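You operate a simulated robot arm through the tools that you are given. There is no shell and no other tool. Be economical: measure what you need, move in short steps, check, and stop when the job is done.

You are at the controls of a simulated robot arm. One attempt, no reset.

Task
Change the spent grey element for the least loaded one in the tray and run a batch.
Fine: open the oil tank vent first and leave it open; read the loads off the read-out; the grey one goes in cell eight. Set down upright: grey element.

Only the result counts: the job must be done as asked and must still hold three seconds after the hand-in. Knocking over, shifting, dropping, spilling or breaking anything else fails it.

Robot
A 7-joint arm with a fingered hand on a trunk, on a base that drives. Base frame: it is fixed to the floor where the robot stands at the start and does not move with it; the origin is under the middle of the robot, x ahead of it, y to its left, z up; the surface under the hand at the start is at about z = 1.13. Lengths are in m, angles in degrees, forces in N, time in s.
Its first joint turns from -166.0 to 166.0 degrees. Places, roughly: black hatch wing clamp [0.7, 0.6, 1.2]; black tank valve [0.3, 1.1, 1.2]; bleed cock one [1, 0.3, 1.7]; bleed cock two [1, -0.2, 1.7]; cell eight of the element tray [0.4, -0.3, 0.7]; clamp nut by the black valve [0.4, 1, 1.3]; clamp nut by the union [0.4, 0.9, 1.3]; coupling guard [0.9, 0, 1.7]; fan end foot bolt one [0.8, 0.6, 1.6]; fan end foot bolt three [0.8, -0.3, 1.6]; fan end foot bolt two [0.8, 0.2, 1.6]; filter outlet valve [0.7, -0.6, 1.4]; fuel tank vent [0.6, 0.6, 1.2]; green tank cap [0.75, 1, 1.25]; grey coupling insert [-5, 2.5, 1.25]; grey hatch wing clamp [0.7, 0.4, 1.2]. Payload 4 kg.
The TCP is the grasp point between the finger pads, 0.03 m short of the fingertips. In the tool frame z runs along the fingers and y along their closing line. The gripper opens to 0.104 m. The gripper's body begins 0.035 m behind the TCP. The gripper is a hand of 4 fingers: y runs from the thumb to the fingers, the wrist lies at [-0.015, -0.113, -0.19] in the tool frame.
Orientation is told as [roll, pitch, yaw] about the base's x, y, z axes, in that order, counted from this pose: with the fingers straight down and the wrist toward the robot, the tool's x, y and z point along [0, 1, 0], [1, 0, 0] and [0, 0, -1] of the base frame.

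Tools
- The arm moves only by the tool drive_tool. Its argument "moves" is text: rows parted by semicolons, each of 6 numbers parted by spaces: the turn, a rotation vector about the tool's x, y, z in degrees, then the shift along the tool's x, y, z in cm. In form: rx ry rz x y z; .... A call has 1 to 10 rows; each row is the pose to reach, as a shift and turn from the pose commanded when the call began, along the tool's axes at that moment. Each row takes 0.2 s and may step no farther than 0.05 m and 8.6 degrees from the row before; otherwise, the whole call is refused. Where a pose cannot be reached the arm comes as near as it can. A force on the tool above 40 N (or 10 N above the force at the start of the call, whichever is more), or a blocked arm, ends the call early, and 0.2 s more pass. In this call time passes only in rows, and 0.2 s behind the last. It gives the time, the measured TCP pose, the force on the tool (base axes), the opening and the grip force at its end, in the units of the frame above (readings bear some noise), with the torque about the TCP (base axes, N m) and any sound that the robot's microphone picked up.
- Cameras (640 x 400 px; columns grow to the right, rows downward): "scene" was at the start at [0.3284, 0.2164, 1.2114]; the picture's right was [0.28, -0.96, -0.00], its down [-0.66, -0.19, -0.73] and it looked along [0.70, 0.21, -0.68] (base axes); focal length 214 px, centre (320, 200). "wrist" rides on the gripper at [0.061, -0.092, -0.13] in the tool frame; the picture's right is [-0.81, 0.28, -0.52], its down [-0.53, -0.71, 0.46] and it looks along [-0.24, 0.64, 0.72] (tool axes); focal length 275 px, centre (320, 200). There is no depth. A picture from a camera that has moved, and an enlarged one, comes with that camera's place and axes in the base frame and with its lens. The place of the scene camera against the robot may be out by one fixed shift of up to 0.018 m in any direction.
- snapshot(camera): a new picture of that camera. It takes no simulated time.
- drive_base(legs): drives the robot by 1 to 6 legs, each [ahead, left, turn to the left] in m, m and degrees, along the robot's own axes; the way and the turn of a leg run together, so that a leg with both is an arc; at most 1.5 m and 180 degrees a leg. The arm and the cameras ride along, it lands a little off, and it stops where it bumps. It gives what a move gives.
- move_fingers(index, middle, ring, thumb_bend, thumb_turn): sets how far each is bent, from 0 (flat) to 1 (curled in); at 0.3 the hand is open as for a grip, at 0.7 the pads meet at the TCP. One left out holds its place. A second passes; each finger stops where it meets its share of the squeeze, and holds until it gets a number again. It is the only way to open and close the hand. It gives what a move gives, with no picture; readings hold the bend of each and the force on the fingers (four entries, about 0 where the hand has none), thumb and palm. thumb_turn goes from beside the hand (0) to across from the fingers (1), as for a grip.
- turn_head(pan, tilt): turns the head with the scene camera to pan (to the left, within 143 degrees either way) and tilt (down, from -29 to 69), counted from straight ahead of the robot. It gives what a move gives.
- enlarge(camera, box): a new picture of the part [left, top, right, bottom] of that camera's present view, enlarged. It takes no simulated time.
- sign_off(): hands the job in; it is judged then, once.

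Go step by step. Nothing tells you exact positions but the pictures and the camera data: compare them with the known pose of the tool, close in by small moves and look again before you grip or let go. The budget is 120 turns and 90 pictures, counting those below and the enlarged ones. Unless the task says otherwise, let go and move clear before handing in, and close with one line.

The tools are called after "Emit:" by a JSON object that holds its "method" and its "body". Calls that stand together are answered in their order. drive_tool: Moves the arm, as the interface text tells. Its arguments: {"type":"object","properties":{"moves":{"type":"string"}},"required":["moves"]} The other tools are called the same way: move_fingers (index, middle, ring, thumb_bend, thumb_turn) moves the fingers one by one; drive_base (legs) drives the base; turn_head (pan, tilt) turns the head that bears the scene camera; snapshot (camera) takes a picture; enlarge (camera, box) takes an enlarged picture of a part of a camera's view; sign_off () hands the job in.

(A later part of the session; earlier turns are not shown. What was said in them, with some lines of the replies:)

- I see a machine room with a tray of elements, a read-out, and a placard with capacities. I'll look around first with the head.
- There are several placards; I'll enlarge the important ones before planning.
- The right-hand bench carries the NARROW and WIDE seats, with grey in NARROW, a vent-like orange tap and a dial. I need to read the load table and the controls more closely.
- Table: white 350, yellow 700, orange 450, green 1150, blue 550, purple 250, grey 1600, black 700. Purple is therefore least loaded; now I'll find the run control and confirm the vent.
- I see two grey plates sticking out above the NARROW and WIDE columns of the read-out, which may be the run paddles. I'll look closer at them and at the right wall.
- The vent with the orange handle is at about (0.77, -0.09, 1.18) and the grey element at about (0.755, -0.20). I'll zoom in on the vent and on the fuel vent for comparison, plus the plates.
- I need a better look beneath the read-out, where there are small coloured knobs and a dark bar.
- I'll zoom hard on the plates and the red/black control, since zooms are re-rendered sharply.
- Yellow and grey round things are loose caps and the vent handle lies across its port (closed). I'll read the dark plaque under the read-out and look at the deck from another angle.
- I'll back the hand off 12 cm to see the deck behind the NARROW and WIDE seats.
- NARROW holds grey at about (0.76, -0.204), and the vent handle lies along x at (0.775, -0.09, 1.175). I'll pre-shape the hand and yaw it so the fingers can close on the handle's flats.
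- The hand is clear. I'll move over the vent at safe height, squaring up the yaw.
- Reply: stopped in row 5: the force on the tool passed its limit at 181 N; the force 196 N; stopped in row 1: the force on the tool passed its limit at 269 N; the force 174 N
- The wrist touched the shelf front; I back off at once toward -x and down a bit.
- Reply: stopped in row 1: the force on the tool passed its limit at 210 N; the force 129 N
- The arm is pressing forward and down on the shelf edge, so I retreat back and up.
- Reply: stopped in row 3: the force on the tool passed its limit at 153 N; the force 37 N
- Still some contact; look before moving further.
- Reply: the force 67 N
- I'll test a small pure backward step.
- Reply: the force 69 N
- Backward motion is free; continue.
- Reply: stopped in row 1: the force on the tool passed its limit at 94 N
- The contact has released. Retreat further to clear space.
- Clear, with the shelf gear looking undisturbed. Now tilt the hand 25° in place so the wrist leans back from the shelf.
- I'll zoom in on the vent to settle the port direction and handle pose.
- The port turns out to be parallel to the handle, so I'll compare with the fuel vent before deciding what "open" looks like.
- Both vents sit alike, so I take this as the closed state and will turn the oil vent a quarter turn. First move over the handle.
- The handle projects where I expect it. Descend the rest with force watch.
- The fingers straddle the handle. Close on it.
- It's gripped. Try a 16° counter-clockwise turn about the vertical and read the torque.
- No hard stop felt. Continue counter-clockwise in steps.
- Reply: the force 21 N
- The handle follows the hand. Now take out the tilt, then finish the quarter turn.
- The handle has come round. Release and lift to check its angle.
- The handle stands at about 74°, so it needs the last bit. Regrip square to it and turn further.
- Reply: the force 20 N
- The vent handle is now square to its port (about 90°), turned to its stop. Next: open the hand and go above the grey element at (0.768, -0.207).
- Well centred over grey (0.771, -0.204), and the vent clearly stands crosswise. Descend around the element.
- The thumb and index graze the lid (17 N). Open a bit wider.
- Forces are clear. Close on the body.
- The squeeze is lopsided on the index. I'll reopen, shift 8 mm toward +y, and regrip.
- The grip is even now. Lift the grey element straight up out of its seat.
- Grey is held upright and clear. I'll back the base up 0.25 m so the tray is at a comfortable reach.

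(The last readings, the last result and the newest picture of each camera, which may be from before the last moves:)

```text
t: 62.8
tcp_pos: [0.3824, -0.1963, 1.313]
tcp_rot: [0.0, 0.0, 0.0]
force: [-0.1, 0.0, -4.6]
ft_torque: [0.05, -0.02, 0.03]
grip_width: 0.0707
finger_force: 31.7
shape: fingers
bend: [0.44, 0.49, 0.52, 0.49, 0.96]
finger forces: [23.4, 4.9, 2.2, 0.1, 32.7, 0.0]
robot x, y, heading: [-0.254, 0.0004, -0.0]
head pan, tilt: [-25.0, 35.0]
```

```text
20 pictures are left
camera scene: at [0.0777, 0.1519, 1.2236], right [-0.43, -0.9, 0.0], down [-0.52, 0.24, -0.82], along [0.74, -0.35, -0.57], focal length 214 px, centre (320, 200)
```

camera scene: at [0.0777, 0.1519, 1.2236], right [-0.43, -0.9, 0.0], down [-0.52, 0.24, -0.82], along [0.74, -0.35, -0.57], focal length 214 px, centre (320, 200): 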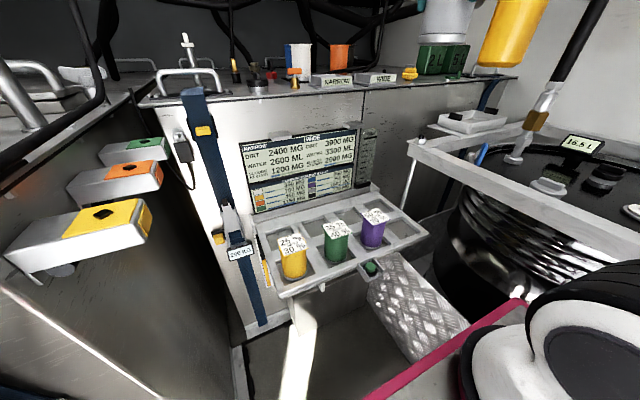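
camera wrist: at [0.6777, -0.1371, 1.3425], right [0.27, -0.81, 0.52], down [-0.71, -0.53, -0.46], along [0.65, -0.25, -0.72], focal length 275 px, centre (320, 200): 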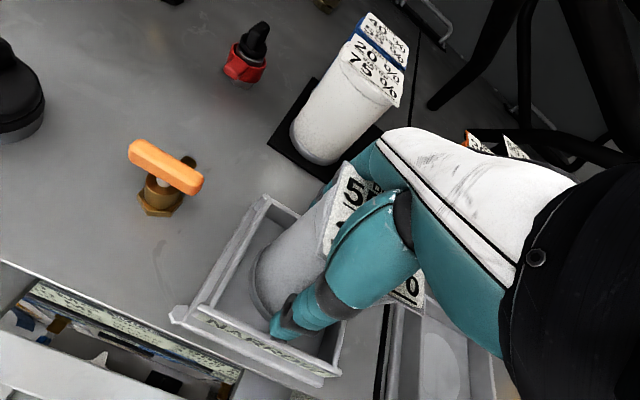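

From here I see a green knob under the tray's front edge that may be the run button. Zoom in on it and cell eight.

Emit:
{"method": "enlarge", "body": {"camera": "scene", "box": [330, 200, 442, 290]}}

```text
4.44 times, centred on (386, 245) of scene
camera zoom: at [0.0777, 0.1519, 1.2236], right [-0.43, -0.9, 0.0], down [-0.52, 0.24, -0.82], along [0.74, -0.35, -0.57], focal length 953 px, centre (27, 0)
```

zoom: 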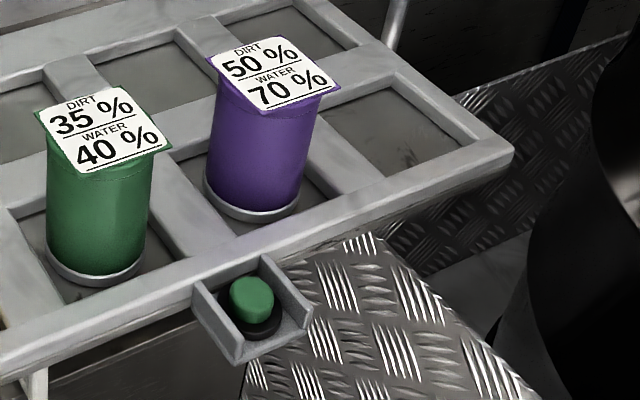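

That is the run button, in a guard under the tray's front edge by cell seven. Now carry grey to above cell eight.

Emit:
{"method": "drive_tool", "body": {"moves": "0 0 0 -2.3 1.2 3.6; 0 0 0 -4.5 2.4 7.1; 0 0 0 -6.7 3.6 10.6; 0 0 0 -8.9 4.8 14.2; 0 0 0 -11.2 6 17.8; 0 0 0 -13.4 7.3 21.3"}}

Emit:
{"method": "snapshot", "body": {"camera": "wrist"}}

Emit:
{"method": "snapshot", "body": {"camera": "scene"}}

```text
t: 64.2
tcp_pos: [0.4535, -0.3295, 1.1012]
tcp_rot: [-0.1, -0.1, 0.1]
force: [0.1, 0.2, -3.6]
ft_torque: [0.04, -0.05, -0.01]
grip_width: 0.0706
finger_force: 30.2
shape: fingers
bend: [0.44, 0.5, 0.52, 0.49, 0.96]
finger forces: [22.5, 4.5, 1.9, 0.1, 31.0, 0.0]
robot x, y, heading: [-0.2517, -0.0024, -0.2]
head pan, tilt: [-25.0, 35.0]
```

```text
18 pictures are left
camera wrist: at [0.361, -0.2688, 1.2297], right [0.27, -0.81, 0.52], down [-0.71, -0.53, -0.46], along [0.65, -0.24, -0.72], focal length 275 px, centre (320, 200)
```

wrist: 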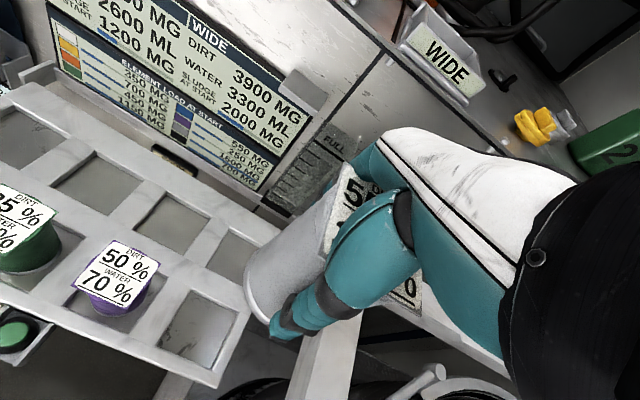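

```text
17 pictures are left
camera scene: at [0.0773, 0.1521, 1.2236], right [-0.43, -0.9, 0.0], down [-0.52, 0.24, -0.82], along [0.74, -0.35, -0.57], focal length 214 px, centre (320, 200)
```

scene: 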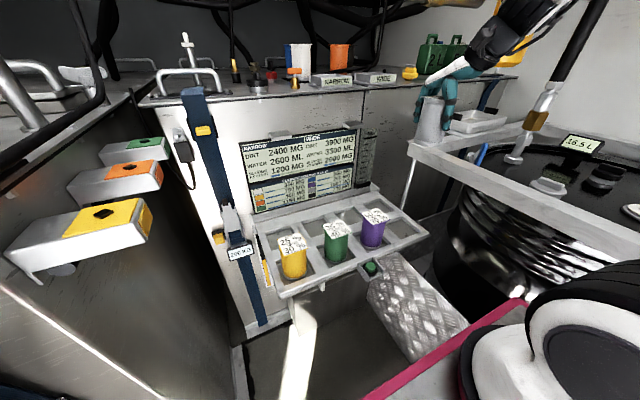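

Calibrated: purple's tag is at (0.447, -0.197, 0.802) and cell eight's centre about (0.447, -0.330). Descend with grey over it.

Emit:
{"method": "drive_tool", "body": {"moves": "0 0 0 0.3 -0.4 4.5; 0 0 0 0.5 -0.8 9; 0 0 0 0.5 -0.8 13.5; 0 0 0 0.5 -0.8 18; 0 0 0 0.5 -0.8 22; 0 0 0 0.5 -0.8 25; 0 0 0 0.5 -0.8 28"}}

Emit:
{"method": "snapshot", "body": {"camera": "wrist"}}

Emit:
{"method": "enlarge", "body": {"camera": "scene", "box": [320, 150, 480, 250]}}

```text
t: 65.8
tcp_pos: [0.4453, -0.3246, 0.8193]
tcp_rot: [-0.2, 0.0, 0.0]
force: [-0.5, 0.1, -4.4]
ft_torque: [0.01, -0.03, 0.01]
grip_width: 0.07
finger_force: 28.4
shape: fingers
bend: [0.45, 0.5, 0.53, 0.49, 0.96]
finger forces: [21.5, 4.4, 1.8, 0.0, 28.9, 0.1]
robot x, y, heading: [-0.2552, -0.002, -0.2]
head pan, tilt: [-25.0, 35.0]
```

```text
16 pictures are left
camera wrist: at [0.353, -0.2644, 0.9483], right [0.28, -0.81, 0.52], down [-0.71, -0.53, -0.46], along [0.65, -0.24, -0.72], focal length 275 px, centre (320, 200)
```

wrist: 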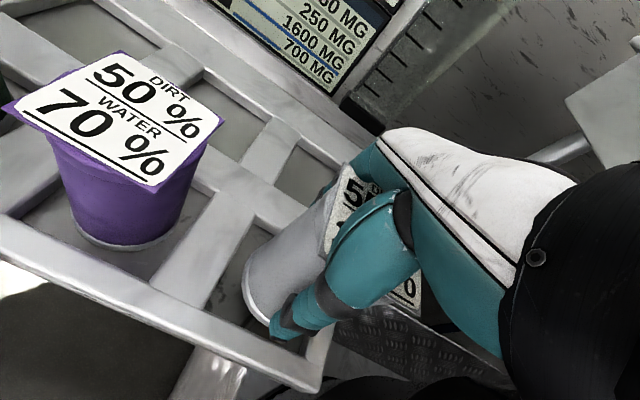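

```text
4.00 times, centred on (400, 200) of scene
camera zoom: at [0.0775, 0.1517, 1.2236], right [-0.43, -0.9, 0.0], down [-0.52, 0.24, -0.82], along [0.74, -0.35, -0.57], focal length 858 px, centre (0, 200)
```

zoom: 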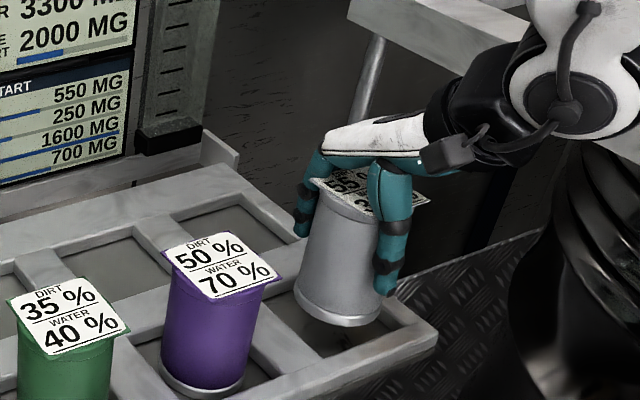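

Alignment over cell eight looks good. Lower gently until it touches.

Emit:
{"method": "drive_tool", "body": {"moves": "0 0 0 0 0 1; 0 0 0 0 0 2; 0 0 0 0 0 2.5; 0 0 0 0 0 3"}}

```text
t: 66.8
tcp_pos: [0.4465, -0.3259, 0.7902]
tcp_rot: [-0.1, -0.1, 0.0]
force: [-1.5, 3.6, 5.4]
ft_torque: [-0.09, -0.01, -0.01]
grip_width: 0.0697
finger_force: 30.8
shape: fingers
bend: [0.45, 0.5, 0.53, 0.49, 0.96]
finger forces: [22.8, 4.3, 2.0, 0.0, 32.7, 0.0]
robot x, y, heading: [-0.253, 0.002, -0.4]
head pan, tilt: [-25.0, 35.0]
```

Contact at z 0.790, as expected for the floor. Verify with one zoom before releasing.

Emit:
{"method": "enlarge", "body": {"camera": "scene", "box": [352, 180, 448, 240]}}

```text
6.67 times, centred on (400, 210) of scene
camera zoom: at [0.0775, 0.1521, 1.2236], right [-0.43, -0.9, 0.0], down [-0.52, 0.24, -0.82], along [0.74, -0.35, -0.57], focal length 1430 px, centre (-213, 133)
```

zoom: 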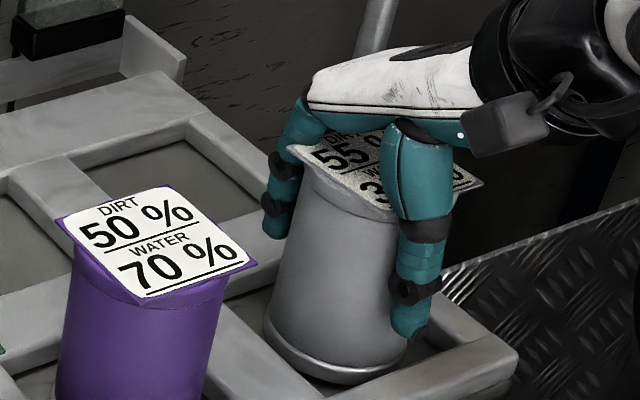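

It sits inside the cell on the floor. Release.

Emit:
{"method": "move_fingers", "body": {"index": 0.2, "middle": 0.2, "ring": 0.2, "thumb_bend": 0.2}}

Emit:
{"method": "drive_tool", "body": {"moves": "0 0 0 0 0 -2; 0 0 0 0 0 -5; 0 0 0 0 0 -9; 0 0 0 0 0 -13"}}

Emit:
{"method": "snapshot", "body": {"camera": "wrist"}}

```text
t: 67.8
tcp_pos: [0.4469, -0.3252, 0.7897]
tcp_rot: [0.0, 0.0, -0.1]
force: [0.5, 0.3, 0.4]
ft_torque: [0.0, -0.03, -0.03]
grip_width: 0.1251
finger_force: 0.1
shape: fingers
bend: [0.2, 0.2, 0.2, 0.2, 0.97]
finger forces: [0.0, 0.0, 0.0, 0.0, 0.0, 0.0]
robot x, y, heading: [-0.2508, -0.0037, -0.2]
head pan, tilt: [-25.0, 35.0]
```

```text
t: 68.8
tcp_pos: [0.4476, -0.3244, 0.9203]
tcp_rot: [0.1, 0.0, 0.2]
force: [0.3, -0.2, -0.9]
ft_torque: [-0.03, 0.05, -0.01]
grip_width: 0.1253
finger_force: 0.1
shape: fingers
bend: [0.2, 0.2, 0.2, 0.2, 0.97]
finger forces: [0.1, 0.0, 0.0, 0.0, 0.0, 0.0]
robot x, y, heading: [-0.2567, -0.004, -0.3]
head pan, tilt: [-25.0, 35.0]
```

```text
13 pictures are left
camera wrist: at [0.3542, -0.2633, 1.0488], right [0.28, -0.81, 0.52], down [-0.71, -0.53, -0.45], along [0.64, -0.24, -0.72], focal length 275 px, centre (320, 200)
```

wrist: 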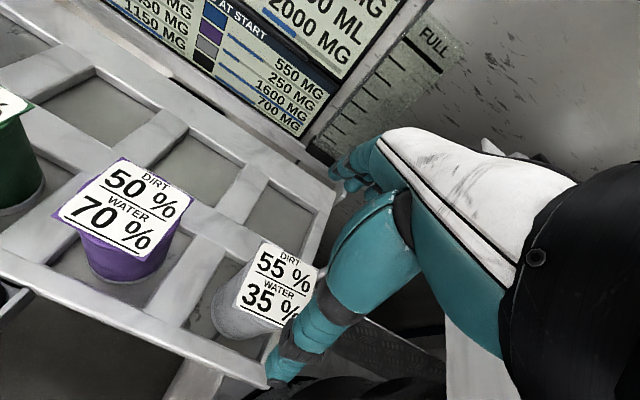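

Grey stands upright in cell eight. Purple's lid centre is at (0.445, -0.194); move over and descend.

Emit:
{"method": "drive_tool", "body": {"moves": "0 0 0 4.6 -0.1 0; 0 0 0 9.2 -0.2 0; 0 0 0 13.8 -0.35 0; 0 0 0 13.8 -0.35 4; 0 0 0 13.8 -0.35 8; 0 0 0 13.8 -0.35 11; 0 0 0 13.8 -0.35 13"}}

Emit:
{"method": "snapshot", "body": {"camera": "wrist"}}

```text
t: 70.4
tcp_pos: [0.4427, -0.1882, 0.7896]
tcp_rot: [0.0, -0.1, 0.0]
force: [-0.4, 0.0, 0.0]
ft_torque: [0.01, -0.01, 0.0]
grip_width: 0.1256
finger_force: 0.1
shape: fingers
bend: [0.2, 0.2, 0.2, 0.2, 0.97]
finger forces: [0.0, 0.1, 0.0, 0.0, 0.1, 0.0]
robot x, y, heading: [-0.2514, -0.0037, -0.3]
head pan, tilt: [-25.0, 35.0]
```

```text
12 pictures are left
camera wrist: at [0.3508, -0.1267, 0.9185], right [0.27, -0.81, 0.52], down [-0.71, -0.53, -0.46], along [0.65, -0.24, -0.72], focal length 275 px, centre (320, 200)
```

wrist: 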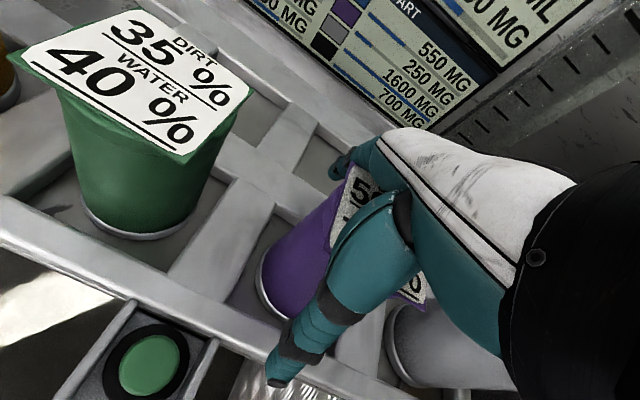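

The hand straddles purple without contact. Close.

Emit:
{"method": "move_fingers", "body": {"index": 0.55, "middle": 0.55, "ring": 0.55, "thumb_bend": 0.5}}

Emit:
{"method": "drive_tool", "body": {"moves": "0 0 0 0 0 -1.5; 0 0 0 0 0 -5; 0 0 0 0 0 -9; 0 0 0 0 0 -13.5; 0 0 0 0 0 -18; 0 0 0 0 0 -22.5; 0 0 0 0 0 -27; 0 0 0 0 0 -32; 0 0 0 0 0 -37; 0 0 0 0 0 -42"}}

Emit:
{"method": "drive_tool", "body": {"moves": "0 0 0 0 -2 -4; 0 0 0 0 -4 -8; 0 0 0 0 -6 -11"}}

```text
t: 71.4
tcp_pos: [0.4432, -0.1884, 0.7903]
tcp_rot: [0.0, -0.1, 0.0]
force: [4.0, 1.5, 6.3]
ft_torque: [-0.15, -0.67, 0.15]
grip_width: 0.0604
finger_force: 19.5
shape: fingers
bend: [0.49, 0.48, 0.49, 0.49, 0.97]
finger forces: [8.2, 6.9, 5.2, 0.1, 18.5, 0.1]
robot x, y, heading: [-0.2525, -0.0051, 0.0]
head pan, tilt: [-25.0, 35.0]
```

```text
t: 73.6
tcp_pos: [0.4436, -0.1879, 1.2107]
tcp_rot: [-0.1, 0.0, 0.0]
force: [-0.1, -0.1, -4.5]
ft_torque: [0.04, 0.01, -0.02]
grip_width: 0.0551
finger_force: 6.8
shape: fingers
bend: [0.54, 0.52, 0.53, 0.46, 0.96]
finger forces: [1.7, 3.3, 2.4, 0.0, 6.5, 0.1]
robot x, y, heading: [-0.2526, -0.0012, -0.4]
head pan, tilt: [-25.0, 35.0]
```

```text
t: 74.4
tcp_pos: [0.3822, -0.1874, 1.3189]
tcp_rot: [-0.1, 0.0, 0.0]
force: [0.3, 1.2, -4.7]
ft_torque: [0.09, -0.03, -0.01]
grip_width: 0.0552
finger_force: 6.6
shape: fingers
bend: [0.54, 0.52, 0.53, 0.46, 0.96]
finger forces: [1.4, 3.3, 2.5, 0.0, 6.1, 0.0]
robot x, y, heading: [-0.2528, -0.0012, -0.2]
head pan, tilt: [-25.0, 35.0]
```

Purple is up, but the grip force has relaxed; tighten before travelling.

Emit:
{"method": "move_fingers", "body": {"index": 0.62, "middle": 0.62, "ring": 0.62, "thumb_bend": 0.52}}

Emit:
{"method": "snapshot", "body": {"camera": "wrist"}}

```text
t: 75.4
tcp_pos: [0.3826, -0.1877, 1.3193]
tcp_rot: [0.0, 0.0, 0.0]
force: [-0.2, 0.2, -4.3]
ft_torque: [0.07, -0.08, -0.02]
grip_width: 0.0537
finger_force: 13.8
shape: fingers
bend: [0.57, 0.55, 0.57, 0.45, 0.95]
finger forces: [3.0, 6.1, 5.3, 0.0, 13.9, 0.1]
robot x, y, heading: [-0.2551, -0.0051, -0.2]
head pan, tilt: [-25.0, 35.0]
```

```text
11 pictures are left
camera wrist: at [0.2899, -0.1258, 1.4477], right [0.28, -0.81, 0.52], down [-0.71, -0.53, -0.46], along [0.65, -0.24, -0.72], focal length 275 px, centre (320, 200)
```

wrist: 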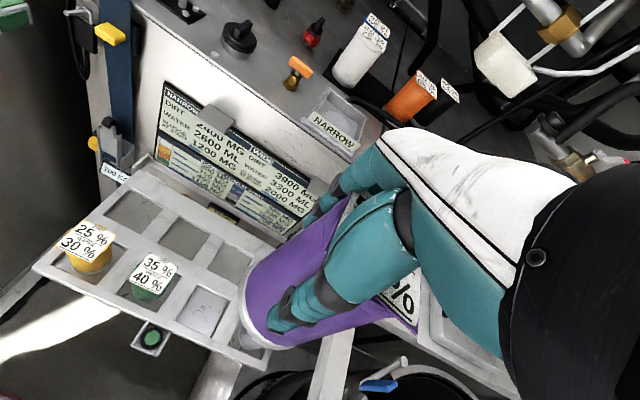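

I'll check the purple's tilt from the scene camera.

Emit:
{"method": "turn_head", "body": {"pan": -50, "tilt": 0}}

Emit:
{"method": "snapshot", "body": {"camera": "scene"}}

```text
t: 76.4
tcp_pos: [0.3823, -0.1874, 1.3193]
tcp_rot: [0.0, 0.0, 0.0]
force: [0.0, 0.6, -4.9]
ft_torque: [0.03, -0.03, 0.0]
grip_width: 0.0537
finger_force: 14.1
shape: fingers
bend: [0.57, 0.55, 0.57, 0.45, 0.95]
finger forces: [3.0, 6.2, 5.3, 0.0, 13.7, 0.0]
robot x, y, heading: [-0.253, -0.0031, 0.2]
head pan, tilt: [-50.0, 0.0]
```

```text
10 pictures are left
camera scene: at [0.0557, 0.1203, 1.2796], right [-0.77, -0.64, 0.0], down [0.0, 0.0, -1.0], along [0.64, -0.77, 0.0], focal length 214 px, centre (320, 200)
```

scene: 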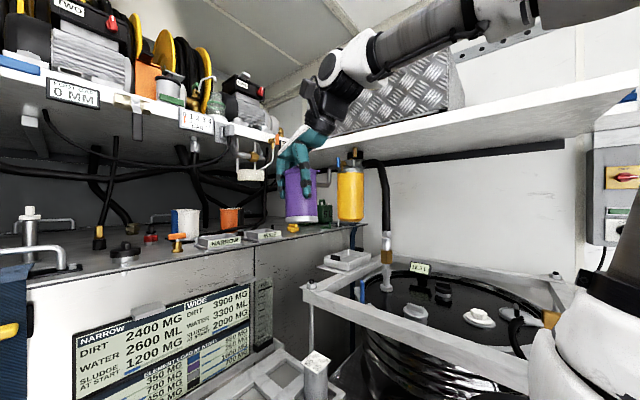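

Purple hangs upright. Drive the base forward again.

Emit:
{"method": "drive_base", "body": {"legs": [[0.13, 0, 0], [0.12, 0, 0]]}}

Emit:
{"method": "turn_head", "body": {"pan": -25, "tilt": 10}}

```text
t: 78.5
tcp_pos: [0.6297, -0.1882, 1.3195]
tcp_rot: [-0.1, -0.1, 0.0]
force: [0.3, 0.0, -5.7]
ft_torque: [0.07, -0.05, 0.0]
grip_width: 0.0536
finger_force: 13.7
shape: fingers
bend: [0.57, 0.55, 0.57, 0.45, 0.95]
finger forces: [3.2, 6.1, 5.4, 0.1, 13.8, 0.1]
robot x, y, heading: [-0.0022, -0.0047, -0.3]
head pan, tilt: [-50.0, 0.0]
```

```text
t: 79.4
tcp_pos: [0.6295, -0.189, 1.3195]
tcp_rot: [-0.1, 0.0, 0.0]
force: [0.5, -0.5, -4.1]
ft_torque: [0.04, -0.03, 0.02]
grip_width: 0.0536
finger_force: 14.0
shape: fingers
bend: [0.57, 0.55, 0.57, 0.45, 0.95]
finger forces: [3.1, 6.1, 5.3, 0.0, 13.8, 0.0]
robot x, y, heading: [-0.0074, -0.0033, -0.4]
head pan, tilt: [-25.0, 10.0]
```

Move over the NARROW seat and part-way down.

Emit:
{"method": "drive_tool", "body": {"moves": "0 0 0 -0.3 5 0; 0 0 0 -0.6 10 0; 0 0 0 -0.9 14.6 0; 0 0 0 -0.9 14.6 3; 0 0 0 -0.9 14.6 6"}}

Emit:
{"method": "snapshot", "body": {"camera": "wrist"}}

Emit:
{"method": "enlarge", "body": {"camera": "scene", "box": [300, 120, 460, 220]}}

```text
t: 80.6
tcp_pos: [0.7737, -0.1969, 1.2622]
tcp_rot: [-0.1, -0.1, 0.0]
force: [0.7, -0.7, -4.6]
ft_torque: [0.06, -0.06, 0.02]
grip_width: 0.0538
finger_force: 13.7
shape: fingers
bend: [0.57, 0.56, 0.57, 0.45, 0.95]
finger forces: [3.0, 5.9, 5.2, 0.1, 13.3, 0.0]
robot x, y, heading: [-0.0021, -0.0046, -0.4]
head pan, tilt: [-25.0, 10.0]
```

```text
9 pictures are left
camera wrist: at [0.6811, -0.1359, 1.3899], right [0.27, -0.81, 0.52], down [-0.71, -0.53, -0.46], along [0.65, -0.24, -0.72], focal length 275 px, centre (320, 200)
```

wrist: 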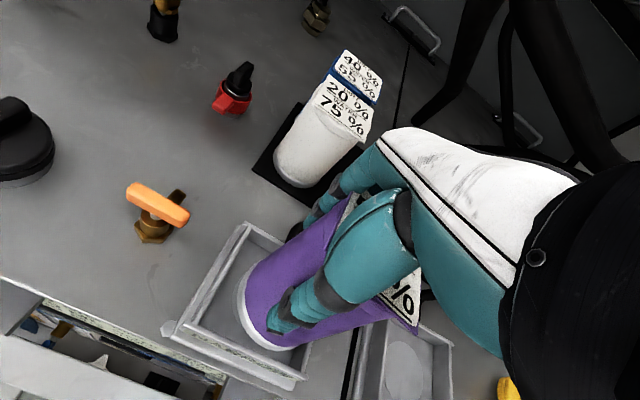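

```text
4.00 times, centred on (380, 170) of scene
camera zoom: at [0.3293, 0.1484, 1.2637], right [-0.43, -0.9, 0.0], down [-0.16, 0.07, -0.98], along [0.89, -0.42, -0.17], focal length 858 px, centre (80, 320)
```

zoom: 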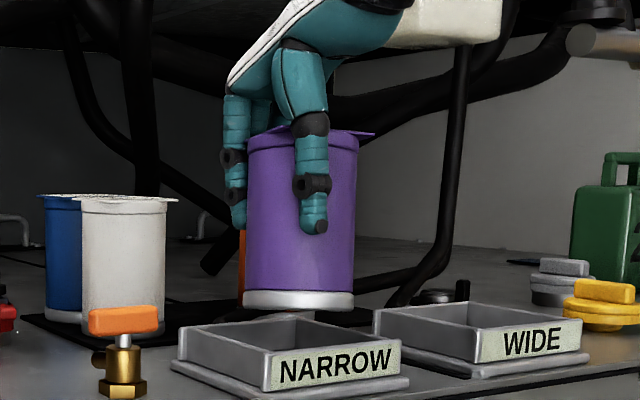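

Purple sits about 8 mm off toward -x and -y relative to where grey stood (from images and carry torque). Correct that and lower until contact.

Emit:
{"method": "drive_tool", "body": {"moves": "0 0 0 0.8 0.8 0; 0 0 0 0.8 0.8 2"}}

Emit:
{"method": "enlarge", "body": {"camera": "scene", "box": [320, 160, 416, 220]}}

Emit:
{"method": "enlarge", "body": {"camera": "wrist", "box": [160, 200, 352, 400]}}

```text
t: 81.2
tcp_pos: [0.7844, -0.1887, 1.2412]
tcp_rot: [0.1, 0.0, -0.1]
force: [-0.8, 0.0, -3.7]
ft_torque: [0.04, -0.1, 0.04]
grip_width: 0.0537
finger_force: 13.9
shape: fingers
bend: [0.57, 0.56, 0.57, 0.45, 0.95]
finger forces: [3.0, 5.9, 5.2, 0.1, 13.2, 0.1]
robot x, y, heading: [-0.005, -0.0022, -0.4]
head pan, tilt: [-25.0, 10.0]
```

```text
6.67 times, centred on (368, 190) of scene
camera zoom: at [0.3294, 0.1484, 1.2637], right [-0.43, -0.9, 0.0], down [-0.16, 0.07, -0.98], along [0.89, -0.42, -0.17], focal length 1430 px, centre (0, 267)
```

zoom: 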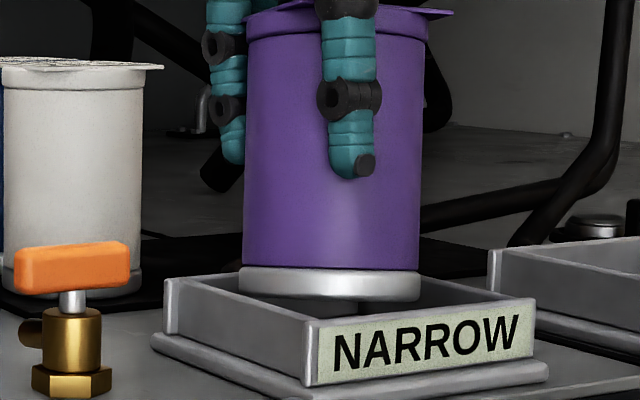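

```text
2.00 times, centred on (256, 300) of wrist
camera zoom: at [0.6912, -0.1283, 1.3698], right [0.28, -0.81, 0.52], down [-0.71, -0.53, -0.46], along [0.65, -0.24, -0.72], focal length 551 px, centre (448, 0)
```

zoom: 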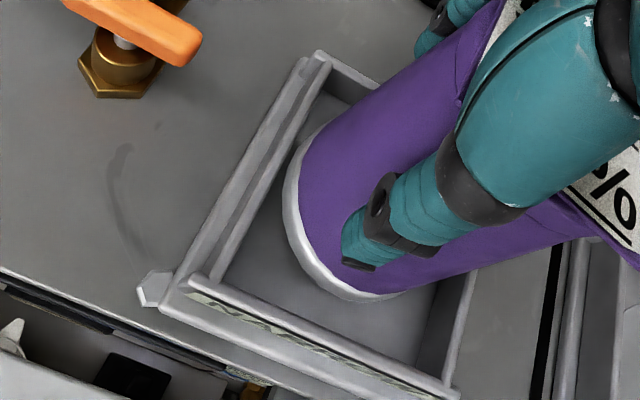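

Measured in the same image, the box centre is (0.762, -0.200) and purple's base is within ~4 mm of it. Trim 2 mm and lower to contact.

Emit:
{"method": "drive_tool", "body": {"moves": "0 0 0 -0.25 0.1 1; 0 0 0 -0.25 0.1 1.6; 0 0 0 -0.25 0.1 2.1; 0 0 0 -0.25 0.1 2.5; 0 0 0 -0.25 0.1 2.8"}}

```text
t: 82.4
tcp_pos: [0.7842, -0.1912, 1.2152]
tcp_rot: [-0.1, -0.3, 0.0]
force: [-2.2, 8.9, 35.2]
ft_torque: [-0.29, -0.32, 0.01]
grip_width: 0.053
finger_force: 21.5
shape: fingers
bend: [0.58, 0.55, 0.56, 0.47, 0.94]
finger forces: [4.5, 6.5, 6.2, 0.1, 24.9, 0.0]
robot x, y, heading: [-0.0045, -0.0055, -0.6]
head pan, tilt: [-25.0, 10.0]
```

Firm contact at z 1.215, matching the seat floor. Ease up 2 mm and check before letting go.

Emit:
{"method": "drive_tool", "body": {"moves": "0 0 0 0 0 -0.2"}}

Emit:
{"method": "enlarge", "body": {"camera": "scene", "box": [320, 140, 432, 210]}}

```text
t: 82.8
tcp_pos: [0.784, -0.1927, 1.2146]
tcp_rot: [-0.1, -0.2, 0.0]
force: [-1.7, 9.4, 30.4]
ft_torque: [-0.32, -0.26, 0.06]
grip_width: 0.0532
finger_force: 22.0
shape: fingers
bend: [0.58, 0.55, 0.56, 0.47, 0.94]
finger forces: [4.7, 6.7, 7.2, 0.1, 24.7, 0.0]
robot x, y, heading: [-0.0052, -0.0026, -0.1]
head pan, tilt: [-25.0, 10.0]
```

```text
5.71 times, centred on (376, 175) of scene
camera zoom: at [0.3282, 0.1491, 1.2639], right [-0.43, -0.9, 0.0], down [-0.16, 0.07, -0.98], along [0.89, -0.42, -0.17], focal length 1226 px, centre (0, 343)
```

zoom: 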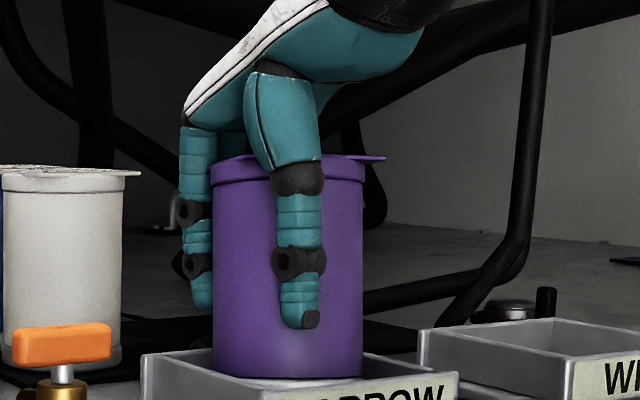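

Purple is standing in the NARROW box. Release and lift away.

Emit:
{"method": "move_fingers", "body": {"index": 0.2, "middle": 0.2, "ring": 0.2, "thumb_bend": 0.2}}

Emit:
{"method": "drive_tool", "body": {"moves": "0 0 0 0 0 -2; 0 0 0 0 0 -5; 0 0 0 0 0 -9; 0 0 0 0 -3 -12; 0 0 0 0 -8 -13; 0 0 0 0 -13 -13"}}

Emit:
{"method": "snapshot", "body": {"camera": "wrist"}}

```text
t: 83.8
tcp_pos: [0.7849, -0.1917, 1.2129]
tcp_rot: [0.0, -0.1, 0.0]
force: [-0.3, 0.1, -0.1]
ft_torque: [0.01, -0.06, -0.01]
grip_width: 0.1255
finger_force: 0.3
shape: fingers
bend: [0.2, 0.2, 0.2, 0.2, 0.97]
finger forces: [0.0, 0.1, 0.1, 0.1, 0.8, 0.0]
robot x, y, heading: [-0.0058, -0.0045, -0.2]
head pan, tilt: [-25.0, 10.0]
```

```text
refused: row 5 steps farther than a row can; nothing moved
```

```text
4 pictures are left
camera wrist: at [0.6923, -0.1312, 1.342], right [0.28, -0.81, 0.52], down [-0.71, -0.53, -0.46], along [0.64, -0.24, -0.72], focal length 275 px, centre (320, 200)
```

wrist: 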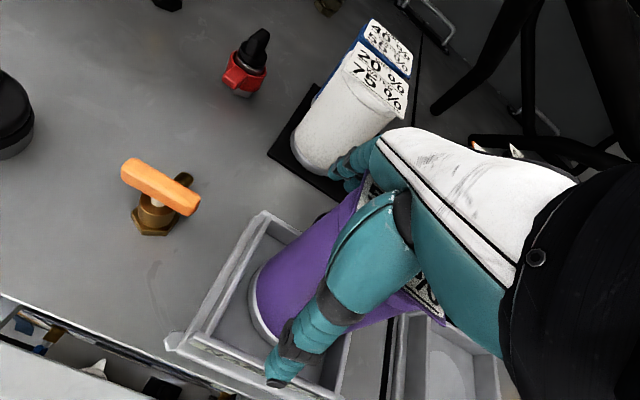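

Purple is seated upright. Centre the hand to free the thumb from the lid, then lift and withdraw.

Emit:
{"method": "drive_tool", "body": {"moves": "0 0 0 -0.8 -1.8 0; 0 0 0 -0.8 -1.8 -3; 0 0 0 -0.8 -1.8 -7; 0 0 0 -0.8 -1.8 -11; 0 0 0 -0.8 -5 -13; 0 0 0 -0.8 -9.5 -13; 0 0 0 -0.8 -14 -13"}}

```text
t: 85.4
tcp_pos: [0.6448, -0.2012, 1.3433]
tcp_rot: [-0.1, 0.0, 0.0]
force: [0.3, -0.6, 0.3]
ft_torque: [0.01, 0.02, 0.01]
grip_width: 0.1259
finger_force: 0.1
shape: fingers
bend: [0.2, 0.2, 0.2, 0.2, 0.97]
finger forces: [0.0, 0.0, 0.1, 0.0, 0.0, 0.0]
robot x, y, heading: [-0.0042, -0.0025, -0.2]
head pan, tilt: [-25.0, 10.0]
```

Now the button: triangulated at (0.361, -0.134, 0.717), facing up. Back the base off 0.25 m and shape the hand to a single pressing finger.

Emit:
{"method": "drive_base", "body": {"legs": [[-0.12, 0, 0], [-0.13, 0, 0]]}}

Emit:
{"method": "move_fingers", "body": {"index": 1.0, "middle": 0.68, "ring": 1.0, "thumb_bend": 0.2}}

```text
t: 87.5
tcp_pos: [0.3958, -0.2028, 1.3448]
tcp_rot: [0.0, 0.0, -0.4]
force: [-0.3, 0.6, -0.2]
ft_torque: [0.0, -0.04, 0.04]
grip_width: 0.1255
finger_force: 0.1
shape: fingers
bend: [0.2, 0.2, 0.2, 0.2, 0.97]
finger forces: [0.0, 0.0, 0.0, 0.0, 0.1, 0.0]
robot x, y, heading: [-0.2536, -0.0017, -0.7]
head pan, tilt: [-25.0, 10.0]
```

```text
t: 88.5
tcp_pos: [0.3964, -0.2032, 1.3448]
tcp_rot: [0.0, 0.0, -0.4]
force: [0.3, 0.4, -0.1]
ft_torque: [-0.01, 0.01, 0.02]
grip_width: 0.069
finger_force: 0.0
shape: fingers
bend: [1.0, 0.68, 1.0, 0.2, 0.97]
finger forces: [0.0, 0.0, 0.0, 0.0, 0.0, 0.0]
robot x, y, heading: [-0.245, -0.0033, -0.6]
head pan, tilt: [-25.0, 10.0]
```

Go down over the button in front of the tray.

Emit:
{"method": "drive_tool", "body": {"moves": "0 0 0 2.3 -1.2 3.5; 0 0 0 4.6 -2.4 7; 0 0 0 6.9 -3.6 10.5; 0 0 0 6.9 -3.6 15; 0 0 0 6.9 -3.6 19.8; 0 0 0 6.9 -3.6 24.6; 0 0 0 6.9 -3.6 29.4; 0 0 0 6.9 -3.6 34.2; 0 0 0 6.9 -3.6 39; 0 0 0 6.9 -3.6 43.8"}}

Emit:
{"method": "drive_tool", "body": {"moves": "0 0 0 0 0 4; 0 0 0 0 0 8.5"}}

Emit:
{"method": "snapshot", "body": {"camera": "wrist"}}

```text
t: 90.9
tcp_pos: [0.3827, -0.3142, 0.9727]
tcp_rot: [2.3, -6.9, -25.3]
force: [-0.3, -0.4, 0.3]
ft_torque: [0.01, -0.01, 0.0]
grip_width: 0.069
finger_force: 0.0
shape: fingers
bend: [1.0, 0.68, 1.0, 0.2, 0.98]
finger forces: [0.1, 0.1, 0.1, 0.0, 0.0, 0.0]
out of reach, approached as far as the arm can: row 8, 9, 10
robot x, y, heading: [-0.2512, -0.0018, -0.7]
head pan, tilt: [-25.0, 10.0]
stopped in row 10: the arm was blocked; the commanded pose is now the measured one
```

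```text
t: 91.5
tcp_pos: [0.4004, -0.322, 0.8917]
tcp_rot: [2.3, -6.8, -25.1]
force: [0.3, -0.2, 0.6]
ft_torque: [0.01, -0.01, -0.01]
grip_width: 0.0692
finger_force: 0.1
shape: fingers
bend: [1.0, 0.68, 1.0, 0.2, 0.98]
finger forces: [0.0, 0.0, 0.0, 0.0, 0.1, 0.1]
out of reach, approached as far as the arm can: row 1, 2
robot x, y, heading: [-0.2537, -0.0051, -0.4]
head pan, tilt: [-25.0, 10.0]
```

```text
3 pictures are left
camera wrist: at [0.3257, -0.2253, 1.0098], right [-0.16, -0.84, 0.51], down [-0.81, -0.19, -0.56], along [0.57, -0.5, -0.65], focal length 275 px, centre (320, 200)
```

wrist: 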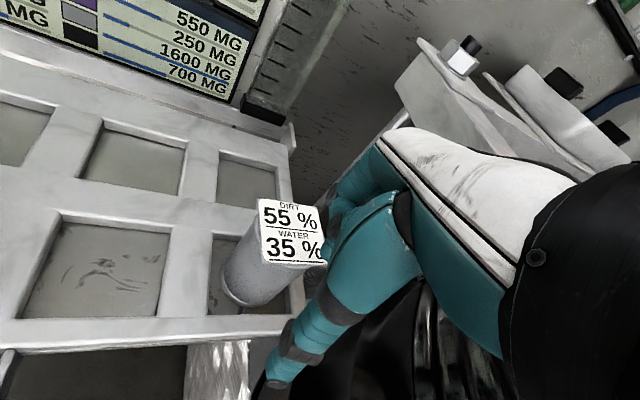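

The target was out of reach so close in, and the arm strayed toward cell eight without contact (grey still upright). Lift straight away.

Emit:
{"method": "drive_tool", "body": {"moves": "0 0 0 0 0 -4; 0 0 0 0 0 -8; 0 0 0 0 0 -12; 0 0 0 0 0 -16; 0 0 0 0 0 -20"}}

```text
t: 92.9
tcp_pos: [0.3926, -0.2844, 1.0883]
tcp_rot: [2.4, -7.0, -19.9]
force: [-0.3, -0.1, 0.9]
ft_torque: [0.01, -0.01, 0.04]
grip_width: 0.0694
finger_force: 0.1
shape: fingers
bend: [1.0, 0.68, 1.0, 0.2, 0.98]
finger forces: [0.0, 0.0, 0.1, 0.0, 0.1, 0.0]
robot x, y, heading: [-0.2518, -0.0028, -0.6]
head pan, tilt: [-25.0, 10.0]
stopped in row 5: the arm was blocked; the commanded pose is now the measured one
```

Clear above. Back the base a further 0.2 m, then restore the hand's orientation in open space.

Emit:
{"method": "drive_base", "body": {"legs": [[-0.2, 0, 0]]}}

Emit:
{"method": "drive_tool", "body": {"moves": "0 0 0 0 4 -4; 0 0 0 0 8 -8; 0 0 0 0 12 -12; 0 0 0 0 16 -14"}}

```text
t: 94.5
tcp_pos: [0.1939, -0.2809, 1.0878]
tcp_rot: [2.4, -6.9, -19.8]
force: [0.2, 0.0, 0.1]
ft_torque: [0.03, 0.0, -0.01]
grip_width: 0.069
finger_force: 0.1
shape: fingers
bend: [1.0, 0.68, 1.0, 0.2, 0.98]
finger forces: [0.0, 0.1, 0.0, 0.1, 0.1, 0.1]
robot x, y, heading: [-0.4547, -0.0028, -0.5]
head pan, tilt: [-25.0, 10.0]
```

```text
refused: row 1 steps farther than a row can; nothing moved
```

Emit:
{"method": "drive_tool", "body": {"moves": "0 0 -5 2 3 -3; 0 0 -10 4 6 -6; 0 0 -15 6 9 -9; 0 0 -20 8 12 -12"}}

```text
t: 95.5
tcp_pos: [0.3168, -0.246, 1.2259]
tcp_rot: [-0.1, -7.3, 0.5]
force: [-0.9, -0.7, -0.2]
ft_torque: [0.01, 0.01, 0.0]
grip_width: 0.0693
finger_force: 0.0
shape: fingers
bend: [1.0, 0.68, 1.0, 0.2, 0.98]
finger forces: [0.0, 0.0, 0.1, 0.0, 0.1, 0.0]
robot x, y, heading: [-0.45, -0.0017, -0.5]
head pan, tilt: [-25.0, 10.0]
```

Emit:
{"method": "drive_tool", "body": {"moves": "2.4 0 0 3.7 1.5 0; 4.8 0 0 7.4 3 0; 7.3 0 0 11.2 4.4 0"}}

```text
t: 96.3
tcp_pos: [0.3599, -0.1326, 1.2306]
tcp_rot: [-0.1, 0.0, 0.3]
force: [-0.7, 0.4, 1.5]
ft_torque: [0.02, -0.03, 0.03]
grip_width: 0.0692
finger_force: 0.1
shape: fingers
bend: [1.0, 0.68, 1.0, 0.2, 0.98]
finger forces: [0.1, 0.1, 0.0, 0.1, 0.1, 0.0]
robot x, y, heading: [-0.4543, 0.0003, -0.5]
head pan, tilt: [-25.0, 10.0]
```

Vertical and over the button. Descend in stages, watching for reach.

Emit:
{"method": "drive_tool", "body": {"moves": "0 0 0 0 0 4.8; 0 0 0 0 0 9.6; 0 0 0 0 0 14.4; 0 0 0 0 0 19.2; 0 0 0 0 0 24"}}

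Emit:
{"method": "drive_tool", "body": {"moves": "0 0 0 0 0 4.8; 0 0 0 0 0 9.6; 0 0 0 0 0 14.4; 0 0 0 0 0 18"}}

Emit:
{"method": "snapshot", "body": {"camera": "wrist"}}

```text
t: 97.5
tcp_pos: [0.36, -0.1346, 0.9913]
tcp_rot: [-0.1, -0.1, 0.4]
force: [0.6, 0.4, 0.4]
ft_torque: [0.01, -0.02, -0.02]
grip_width: 0.069
finger_force: 0.2
shape: fingers
bend: [1.0, 0.68, 1.0, 0.2, 0.98]
finger forces: [0.0, 0.1, 0.1, 0.0, 0.1, 0.1]
robot x, y, heading: [-0.4538, 0.0031, -0.5]
head pan, tilt: [-25.0, 10.0]
```

```text
t: 98.5
tcp_pos: [0.3612, -0.1341, 0.8107]
tcp_rot: [-0.1, 0.0, 0.4]
force: [-0.4, 0.0, 0.3]
ft_torque: [0.02, -0.01, -0.01]
grip_width: 0.0694
finger_force: 0.0
shape: fingers
bend: [1.0, 0.68, 1.0, 0.2, 0.98]
finger forces: [0.1, 0.0, 0.1, 0.1, 0.0, 0.1]
robot x, y, heading: [-0.4526, 0.0027, -0.3]
head pan, tilt: [-25.0, 10.0]
```

```text
2 pictures are left
camera wrist: at [0.268, -0.0733, 0.9389], right [0.28, -0.81, 0.52], down [-0.71, -0.54, -0.46], along [0.65, -0.24, -0.72], focal length 275 px, centre (320, 200)
```

wrist: 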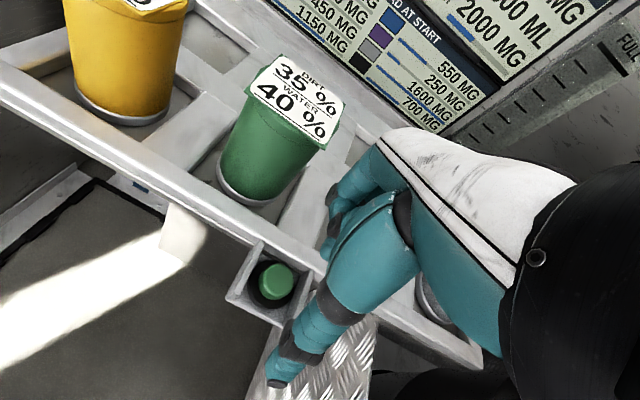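

The button lies at (0.360, -0.137), right under the finger. Press down in small steps.

Emit:
{"method": "drive_tool", "body": {"moves": "0 0 0 -0.2 0 3; 0 0 0 -0.2 0 5; 0 0 0 -0.2 0 5.7; 0 0 0 -0.2 0 6.2; 0 0 0 -0.2 0 6.6; 0 0 0 -0.2 0 7; 0 0 0 -0.2 0 7.4"}}

```text
t: 99.8
tcp_pos: [0.3657, -0.1367, 0.7501]
tcp_rot: [-0.3, -1.0, 0.4]
force: [0.1, 1.4, 18.3]
ft_torque: [-0.1, -0.18, 0.0]
grip_width: 0.0693
finger_force: 8.7
shape: fingers
bend: [1.0, 0.73, 1.0, 0.2, 0.98]
finger forces: [0.1, 17.3, 0.0, 0.1, 0.0, 0.1]
robot x, y, heading: [-0.4489, -0.0014, -0.2]
head pan, tilt: [-25.0, 10.0]
heard: click
stopped in row 6: the force on the tool passed its limit at 44 N (the readings are from after the stop); the commanded pose is now the measured one
```

A click was heard, so the button was pressed. Lift off and check the read-out and seat with a remaining picture.

Emit:
{"method": "drive_tool", "body": {"moves": "0 0 0 0 0 -2; 0 0 0 0 0 -5; 0 0 0 0 -3 -9; 0 0 0 0 -5 -13; 0 0 0 0 -5 -17.5; 0 0 0 0 -5 -22; 0 0 0 0 -5 -26.5; 0 0 0 0 -5 -31; 0 0 0 0 -5 -35.5; 0 0 0 0 -5 -40"}}

Emit:
{"method": "turn_head", "body": {"pan": -20, "tilt": 20}}

Emit:
{"method": "enlarge", "body": {"camera": "scene", "box": [220, 100, 460, 250]}}

```text
t: 102.0
tcp_pos: [0.3099, -0.1355, 1.1488]
tcp_rot: [-0.2, -0.6, 0.4]
force: [0.4, -0.6, -0.6]
ft_torque: [0.0, 0.0, -0.03]
grip_width: 0.0691
finger_force: 0.1
shape: fingers
bend: [1.0, 0.68, 1.0, 0.2, 0.98]
finger forces: [0.0, 0.0, 0.1, 0.0, 0.0, 0.0]
robot x, y, heading: [-0.4536, -0.001, -0.5]
head pan, tilt: [-25.0, 10.0]
```

```text
t: 102.7
tcp_pos: [0.3096, -0.1363, 1.1478]
tcp_rot: [-0.1, -0.7, 0.3]
force: [-0.6, 0.3, -0.1]
ft_torque: [0.01, -0.03, -0.03]
grip_width: 0.0692
finger_force: 0.1
shape: fingers
bend: [1.0, 0.68, 1.0, 0.2, 0.98]
finger forces: [0.1, 0.0, 0.0, 0.1, 0.0, 0.1]
robot x, y, heading: [-0.45, -0.0002, -0.4]
head pan, tilt: [-20.0, 20.0]
```

```text
2.67 times, centred on (340, 175) of scene
camera zoom: at [-0.1136, 0.1582, 1.2475], right [-0.35, -0.94, 0.0], down [-0.32, 0.12, -0.94], along [0.88, -0.33, -0.34], focal length 572 px, centre (267, 267)
```

zoom: 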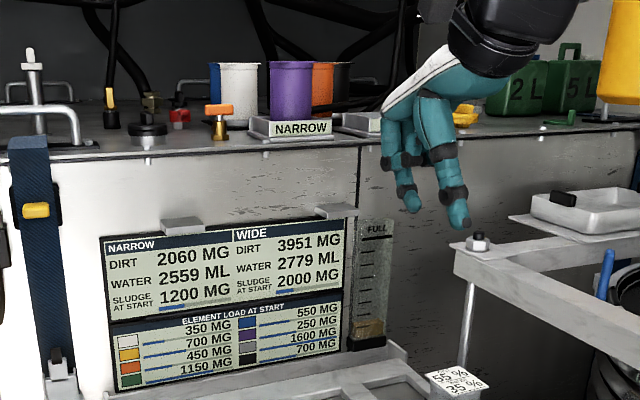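

The batch is running: the read-out is changing and sludge is appearing in the glass. I'll wait for it to finish with the arm clear.

Emit:
{"method": "drive_tool", "body": {"moves": "0 0 0 0 0 -2; 0 0 0 0 0 -4; 0 0 0 0 0 -6; 0 0 0 0 0 -6; 0 0 0 0 0 -6; 0 0 0 0 0 -6; 0 0 0 0 0 -6; 0 0 0 0 0 -6; 0 0 0 0 0 -6; 0 0 0 0 0 -6"}}

Emit:
{"method": "drive_tool", "body": {"moves": "0 0 0 0 0 0; 0 0 0 0 0 0; 0 0 0 0 0 0; 0 0 0 0 0 0; 0 0 0 0 0 0; 0 0 0 0 0 0; 0 0 0 0 0 0; 0 0 0 0 0 0; 0 0 0 0 0 0; 0 0 0 0 0 0"}}

Emit:
{"method": "drive_tool", "body": {"moves": "0 0 0 0 0 0; 0 0 0 0 0 0; 0 0 0 0 0 0; 0 0 0 0 0 0; 0 0 0 0 0 0; 0 0 0 0 0 0; 0 0 0 0 0 0; 0 0 0 0 0 0; 0 0 0 0 0 0; 0 0 0 0 0 0"}}

Emit:
{"method": "drive_tool", "body": {"moves": "0 0 0 0 0 0; 0 0 0 0 0 0; 0 0 0 0 0 0; 0 0 0 0 0 0; 0 0 0 0 0 0; 0 0 0 0 0 0; 0 0 0 0 0 0; 0 0 0 0 0 0; 0 0 0 0 0 0; 0 0 0 0 0 0"}}

Emit:
{"method": "drive_tool", "body": {"moves": "0 0 0 0 0 0; 0 0 0 0 0 0; 0 0 0 0 0 0; 0 0 0 0 0 0; 0 0 0 0 0 0; 0 0 0 0 0 0; 0 0 0 0 0 0; 0 0 0 0 0 0; 0 0 0 0 0 0; 0 0 0 0 0 0"}}

Emit:
{"method": "drive_tool", "body": {"moves": "0 0 0 0 0 0; 0 0 0 0 0 0; 0 0 0 0 0 0; 0 0 0 0 0 0; 0 0 0 0 0 0; 0 0 0 0 0 0; 0 0 0 0 0 0; 0 0 0 0 0 0; 0 0 0 0 0 0; 0 0 0 0 0 0"}}

Emit:
{"method": "drive_tool", "body": {"moves": "0 0 0 0 0 0; 0 0 0 0 0 0; 0 0 0 0 0 0; 0 0 0 0 0 0; 0 0 0 0 0 0; 0 0 0 0 0 0; 0 0 0 0 0 0; 0 0 0 0 0 0; 0 0 0 0 0 0; 0 0 0 0 0 0"}}

Emit:
{"method": "drive_tool", "body": {"moves": "0 0 0 0 0 0; 0 0 0 0 0 0; 0 0 0 0 0 0; 0 0 0 0 0 0; 0 0 0 0 0 0; 0 0 0 0 0 0; 0 0 0 0 0 0; 0 0 0 0 0 0; 0 0 0 0 0 0; 0 0 0 0 0 0"}}

Emit:
{"method": "snapshot", "body": {"camera": "scene"}}

```text
t: 104.9
tcp_pos: [0.3092, -0.1345, 1.2084]
tcp_rot: [-0.2, -0.7, 0.4]
force: [0.4, 0.5, 0.6]
ft_torque: [-0.02, 0.0, 0.0]
grip_width: 0.069
finger_force: 0.0
shape: fingers
bend: [1.0, 0.68, 1.0, 0.2, 0.98]
finger forces: [0.0, 0.0, 0.1, 0.0, 0.0, 0.1]
robot x, y, heading: [-0.4499, -0.0029, -0.4]
head pan, tilt: [-20.0, 20.0]
```

```text
t: 107.1
tcp_pos: [0.3077, -0.1342, 1.2083]
tcp_rot: [-0.3, -0.8, 0.4]
force: [0.1, 0.1, 0.2]
ft_torque: [0.01, 0.0, 0.01]
grip_width: 0.0691
finger_force: 0.0
shape: fingers
bend: [1.0, 0.68, 1.0, 0.2, 0.98]
finger forces: [0.1, 0.0, 0.0, 0.0, 0.0, 0.0]
robot x, y, heading: [-0.4549, 0.0042, -0.5]
head pan, tilt: [-20.0, 20.0]
```

```text
t: 109.3
tcp_pos: [0.309, -0.1341, 1.2074]
tcp_rot: [-0.2, -0.7, 0.5]
force: [-0.2, -0.4, 0.2]
ft_torque: [0.0, -0.02, -0.04]
grip_width: 0.0689
finger_force: 0.1
shape: fingers
bend: [1.0, 0.68, 1.0, 0.2, 0.98]
finger forces: [0.1, 0.0, 0.1, 0.0, 0.0, 0.0]
robot x, y, heading: [-0.4524, 0.0005, -0.5]
head pan, tilt: [-20.0, 20.0]
```

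```text
t: 111.5
tcp_pos: [0.311, -0.1345, 1.2079]
tcp_rot: [-0.3, -0.6, 0.4]
force: [0.8, 0.2, 0.0]
ft_torque: [-0.02, 0.03, 0.0]
grip_width: 0.0693
finger_force: 0.1
shape: fingers
bend: [1.0, 0.68, 1.0, 0.2, 0.98]
finger forces: [0.1, 0.1, 0.1, 0.1, 0.0, 0.1]
robot x, y, heading: [-0.4516, 0.0001, -0.3]
head pan, tilt: [-20.0, 20.0]
```

```text
t: 113.7
tcp_pos: [0.3092, -0.1338, 1.2076]
tcp_rot: [-0.3, -0.8, 0.4]
force: [0.1, -0.1, 0.6]
ft_torque: [0.01, 0.03, -0.03]
grip_width: 0.0692
finger_force: 0.2
shape: fingers
bend: [1.0, 0.68, 1.0, 0.2, 0.98]
finger forces: [0.0, 0.0, 0.0, 0.0, 0.0, 0.1]
robot x, y, heading: [-0.4519, -0.0025, -0.4]
head pan, tilt: [-20.0, 20.0]
```

```text
t: 115.9
tcp_pos: [0.3092, -0.1344, 1.2088]
tcp_rot: [-0.2, -0.7, 0.5]
force: [-0.3, 0.1, -1.5]
ft_torque: [-0.02, 0.0, -0.02]
grip_width: 0.0689
finger_force: 0.1
shape: fingers
bend: [1.0, 0.68, 1.0, 0.2, 0.98]
finger forces: [0.1, 0.1, 0.0, 0.0, 0.0, 0.0]
robot x, y, heading: [-0.4552, -0.0016, -0.5]
head pan, tilt: [-20.0, 20.0]
```

```text
t: 118.1
tcp_pos: [0.3096, -0.1348, 1.2082]
tcp_rot: [-0.2, -0.7, 0.4]
force: [0.1, -0.1, -0.6]
ft_torque: [-0.03, -0.02, 0.02]
grip_width: 0.0691
finger_force: 0.1
shape: fingers
bend: [1.0, 0.68, 1.0, 0.2, 0.98]
finger forces: [0.1, 0.1, 0.0, 0.0, 0.0, 0.1]
robot x, y, heading: [-0.4513, 0.002, -0.6]
head pan, tilt: [-20.0, 20.0]
```

```text
t: 120.3
tcp_pos: [0.3105, -0.134, 1.2079]
tcp_rot: [-0.1, -0.7, 0.3]
force: [0.2, -0.7, 0.9]
ft_torque: [0.01, 0.01, 0.0]
grip_width: 0.0691
finger_force: 0.1
shape: fingers
bend: [1.0, 0.68, 1.0, 0.2, 0.98]
finger forces: [0.0, 0.1, 0.1, 0.0, 0.0, 0.0]
robot x, y, heading: [-0.4491, -0.0001, -0.4]
head pan, tilt: [-20.0, 20.0]
```

```text
0 pictures are left
camera scene: at [-0.1136, 0.1583, 1.2474], right [-0.35, -0.94, 0.0], down [-0.32, 0.12, -0.94], along [0.88, -0.33, -0.34], focal length 214 px, centre (320, 200)
```

scene: 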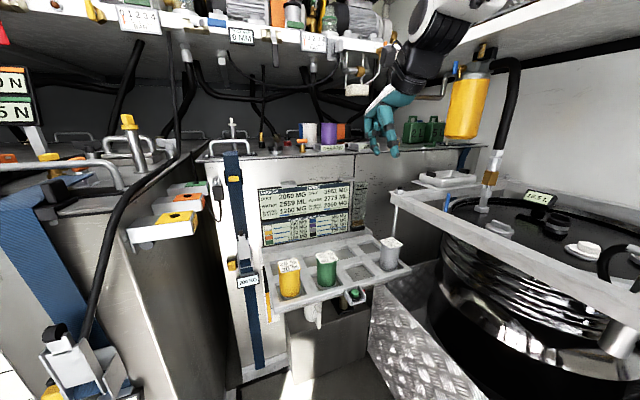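

The read-out has held steady at the post-batch values. Grey stands in cell eight, purple stands in the NARROW seat, the vent handle is still turned across, and the hand is clear, so I'm handing in.

Emit:
{"method": "sign_off", "body": {}}

```text
The job is handed in.
```

I opened the oil tank vent, put the purple element (250 mg, the least loaded in the tray) in the NARROW seat, stood the grey one upright in cell eight, ran the batch and handed the job in; the vent has no label I could see and I took it to be the orange-handled one, and the wrist pressed hard against the pump shelf once (up to about 270 N) with no damage visible.
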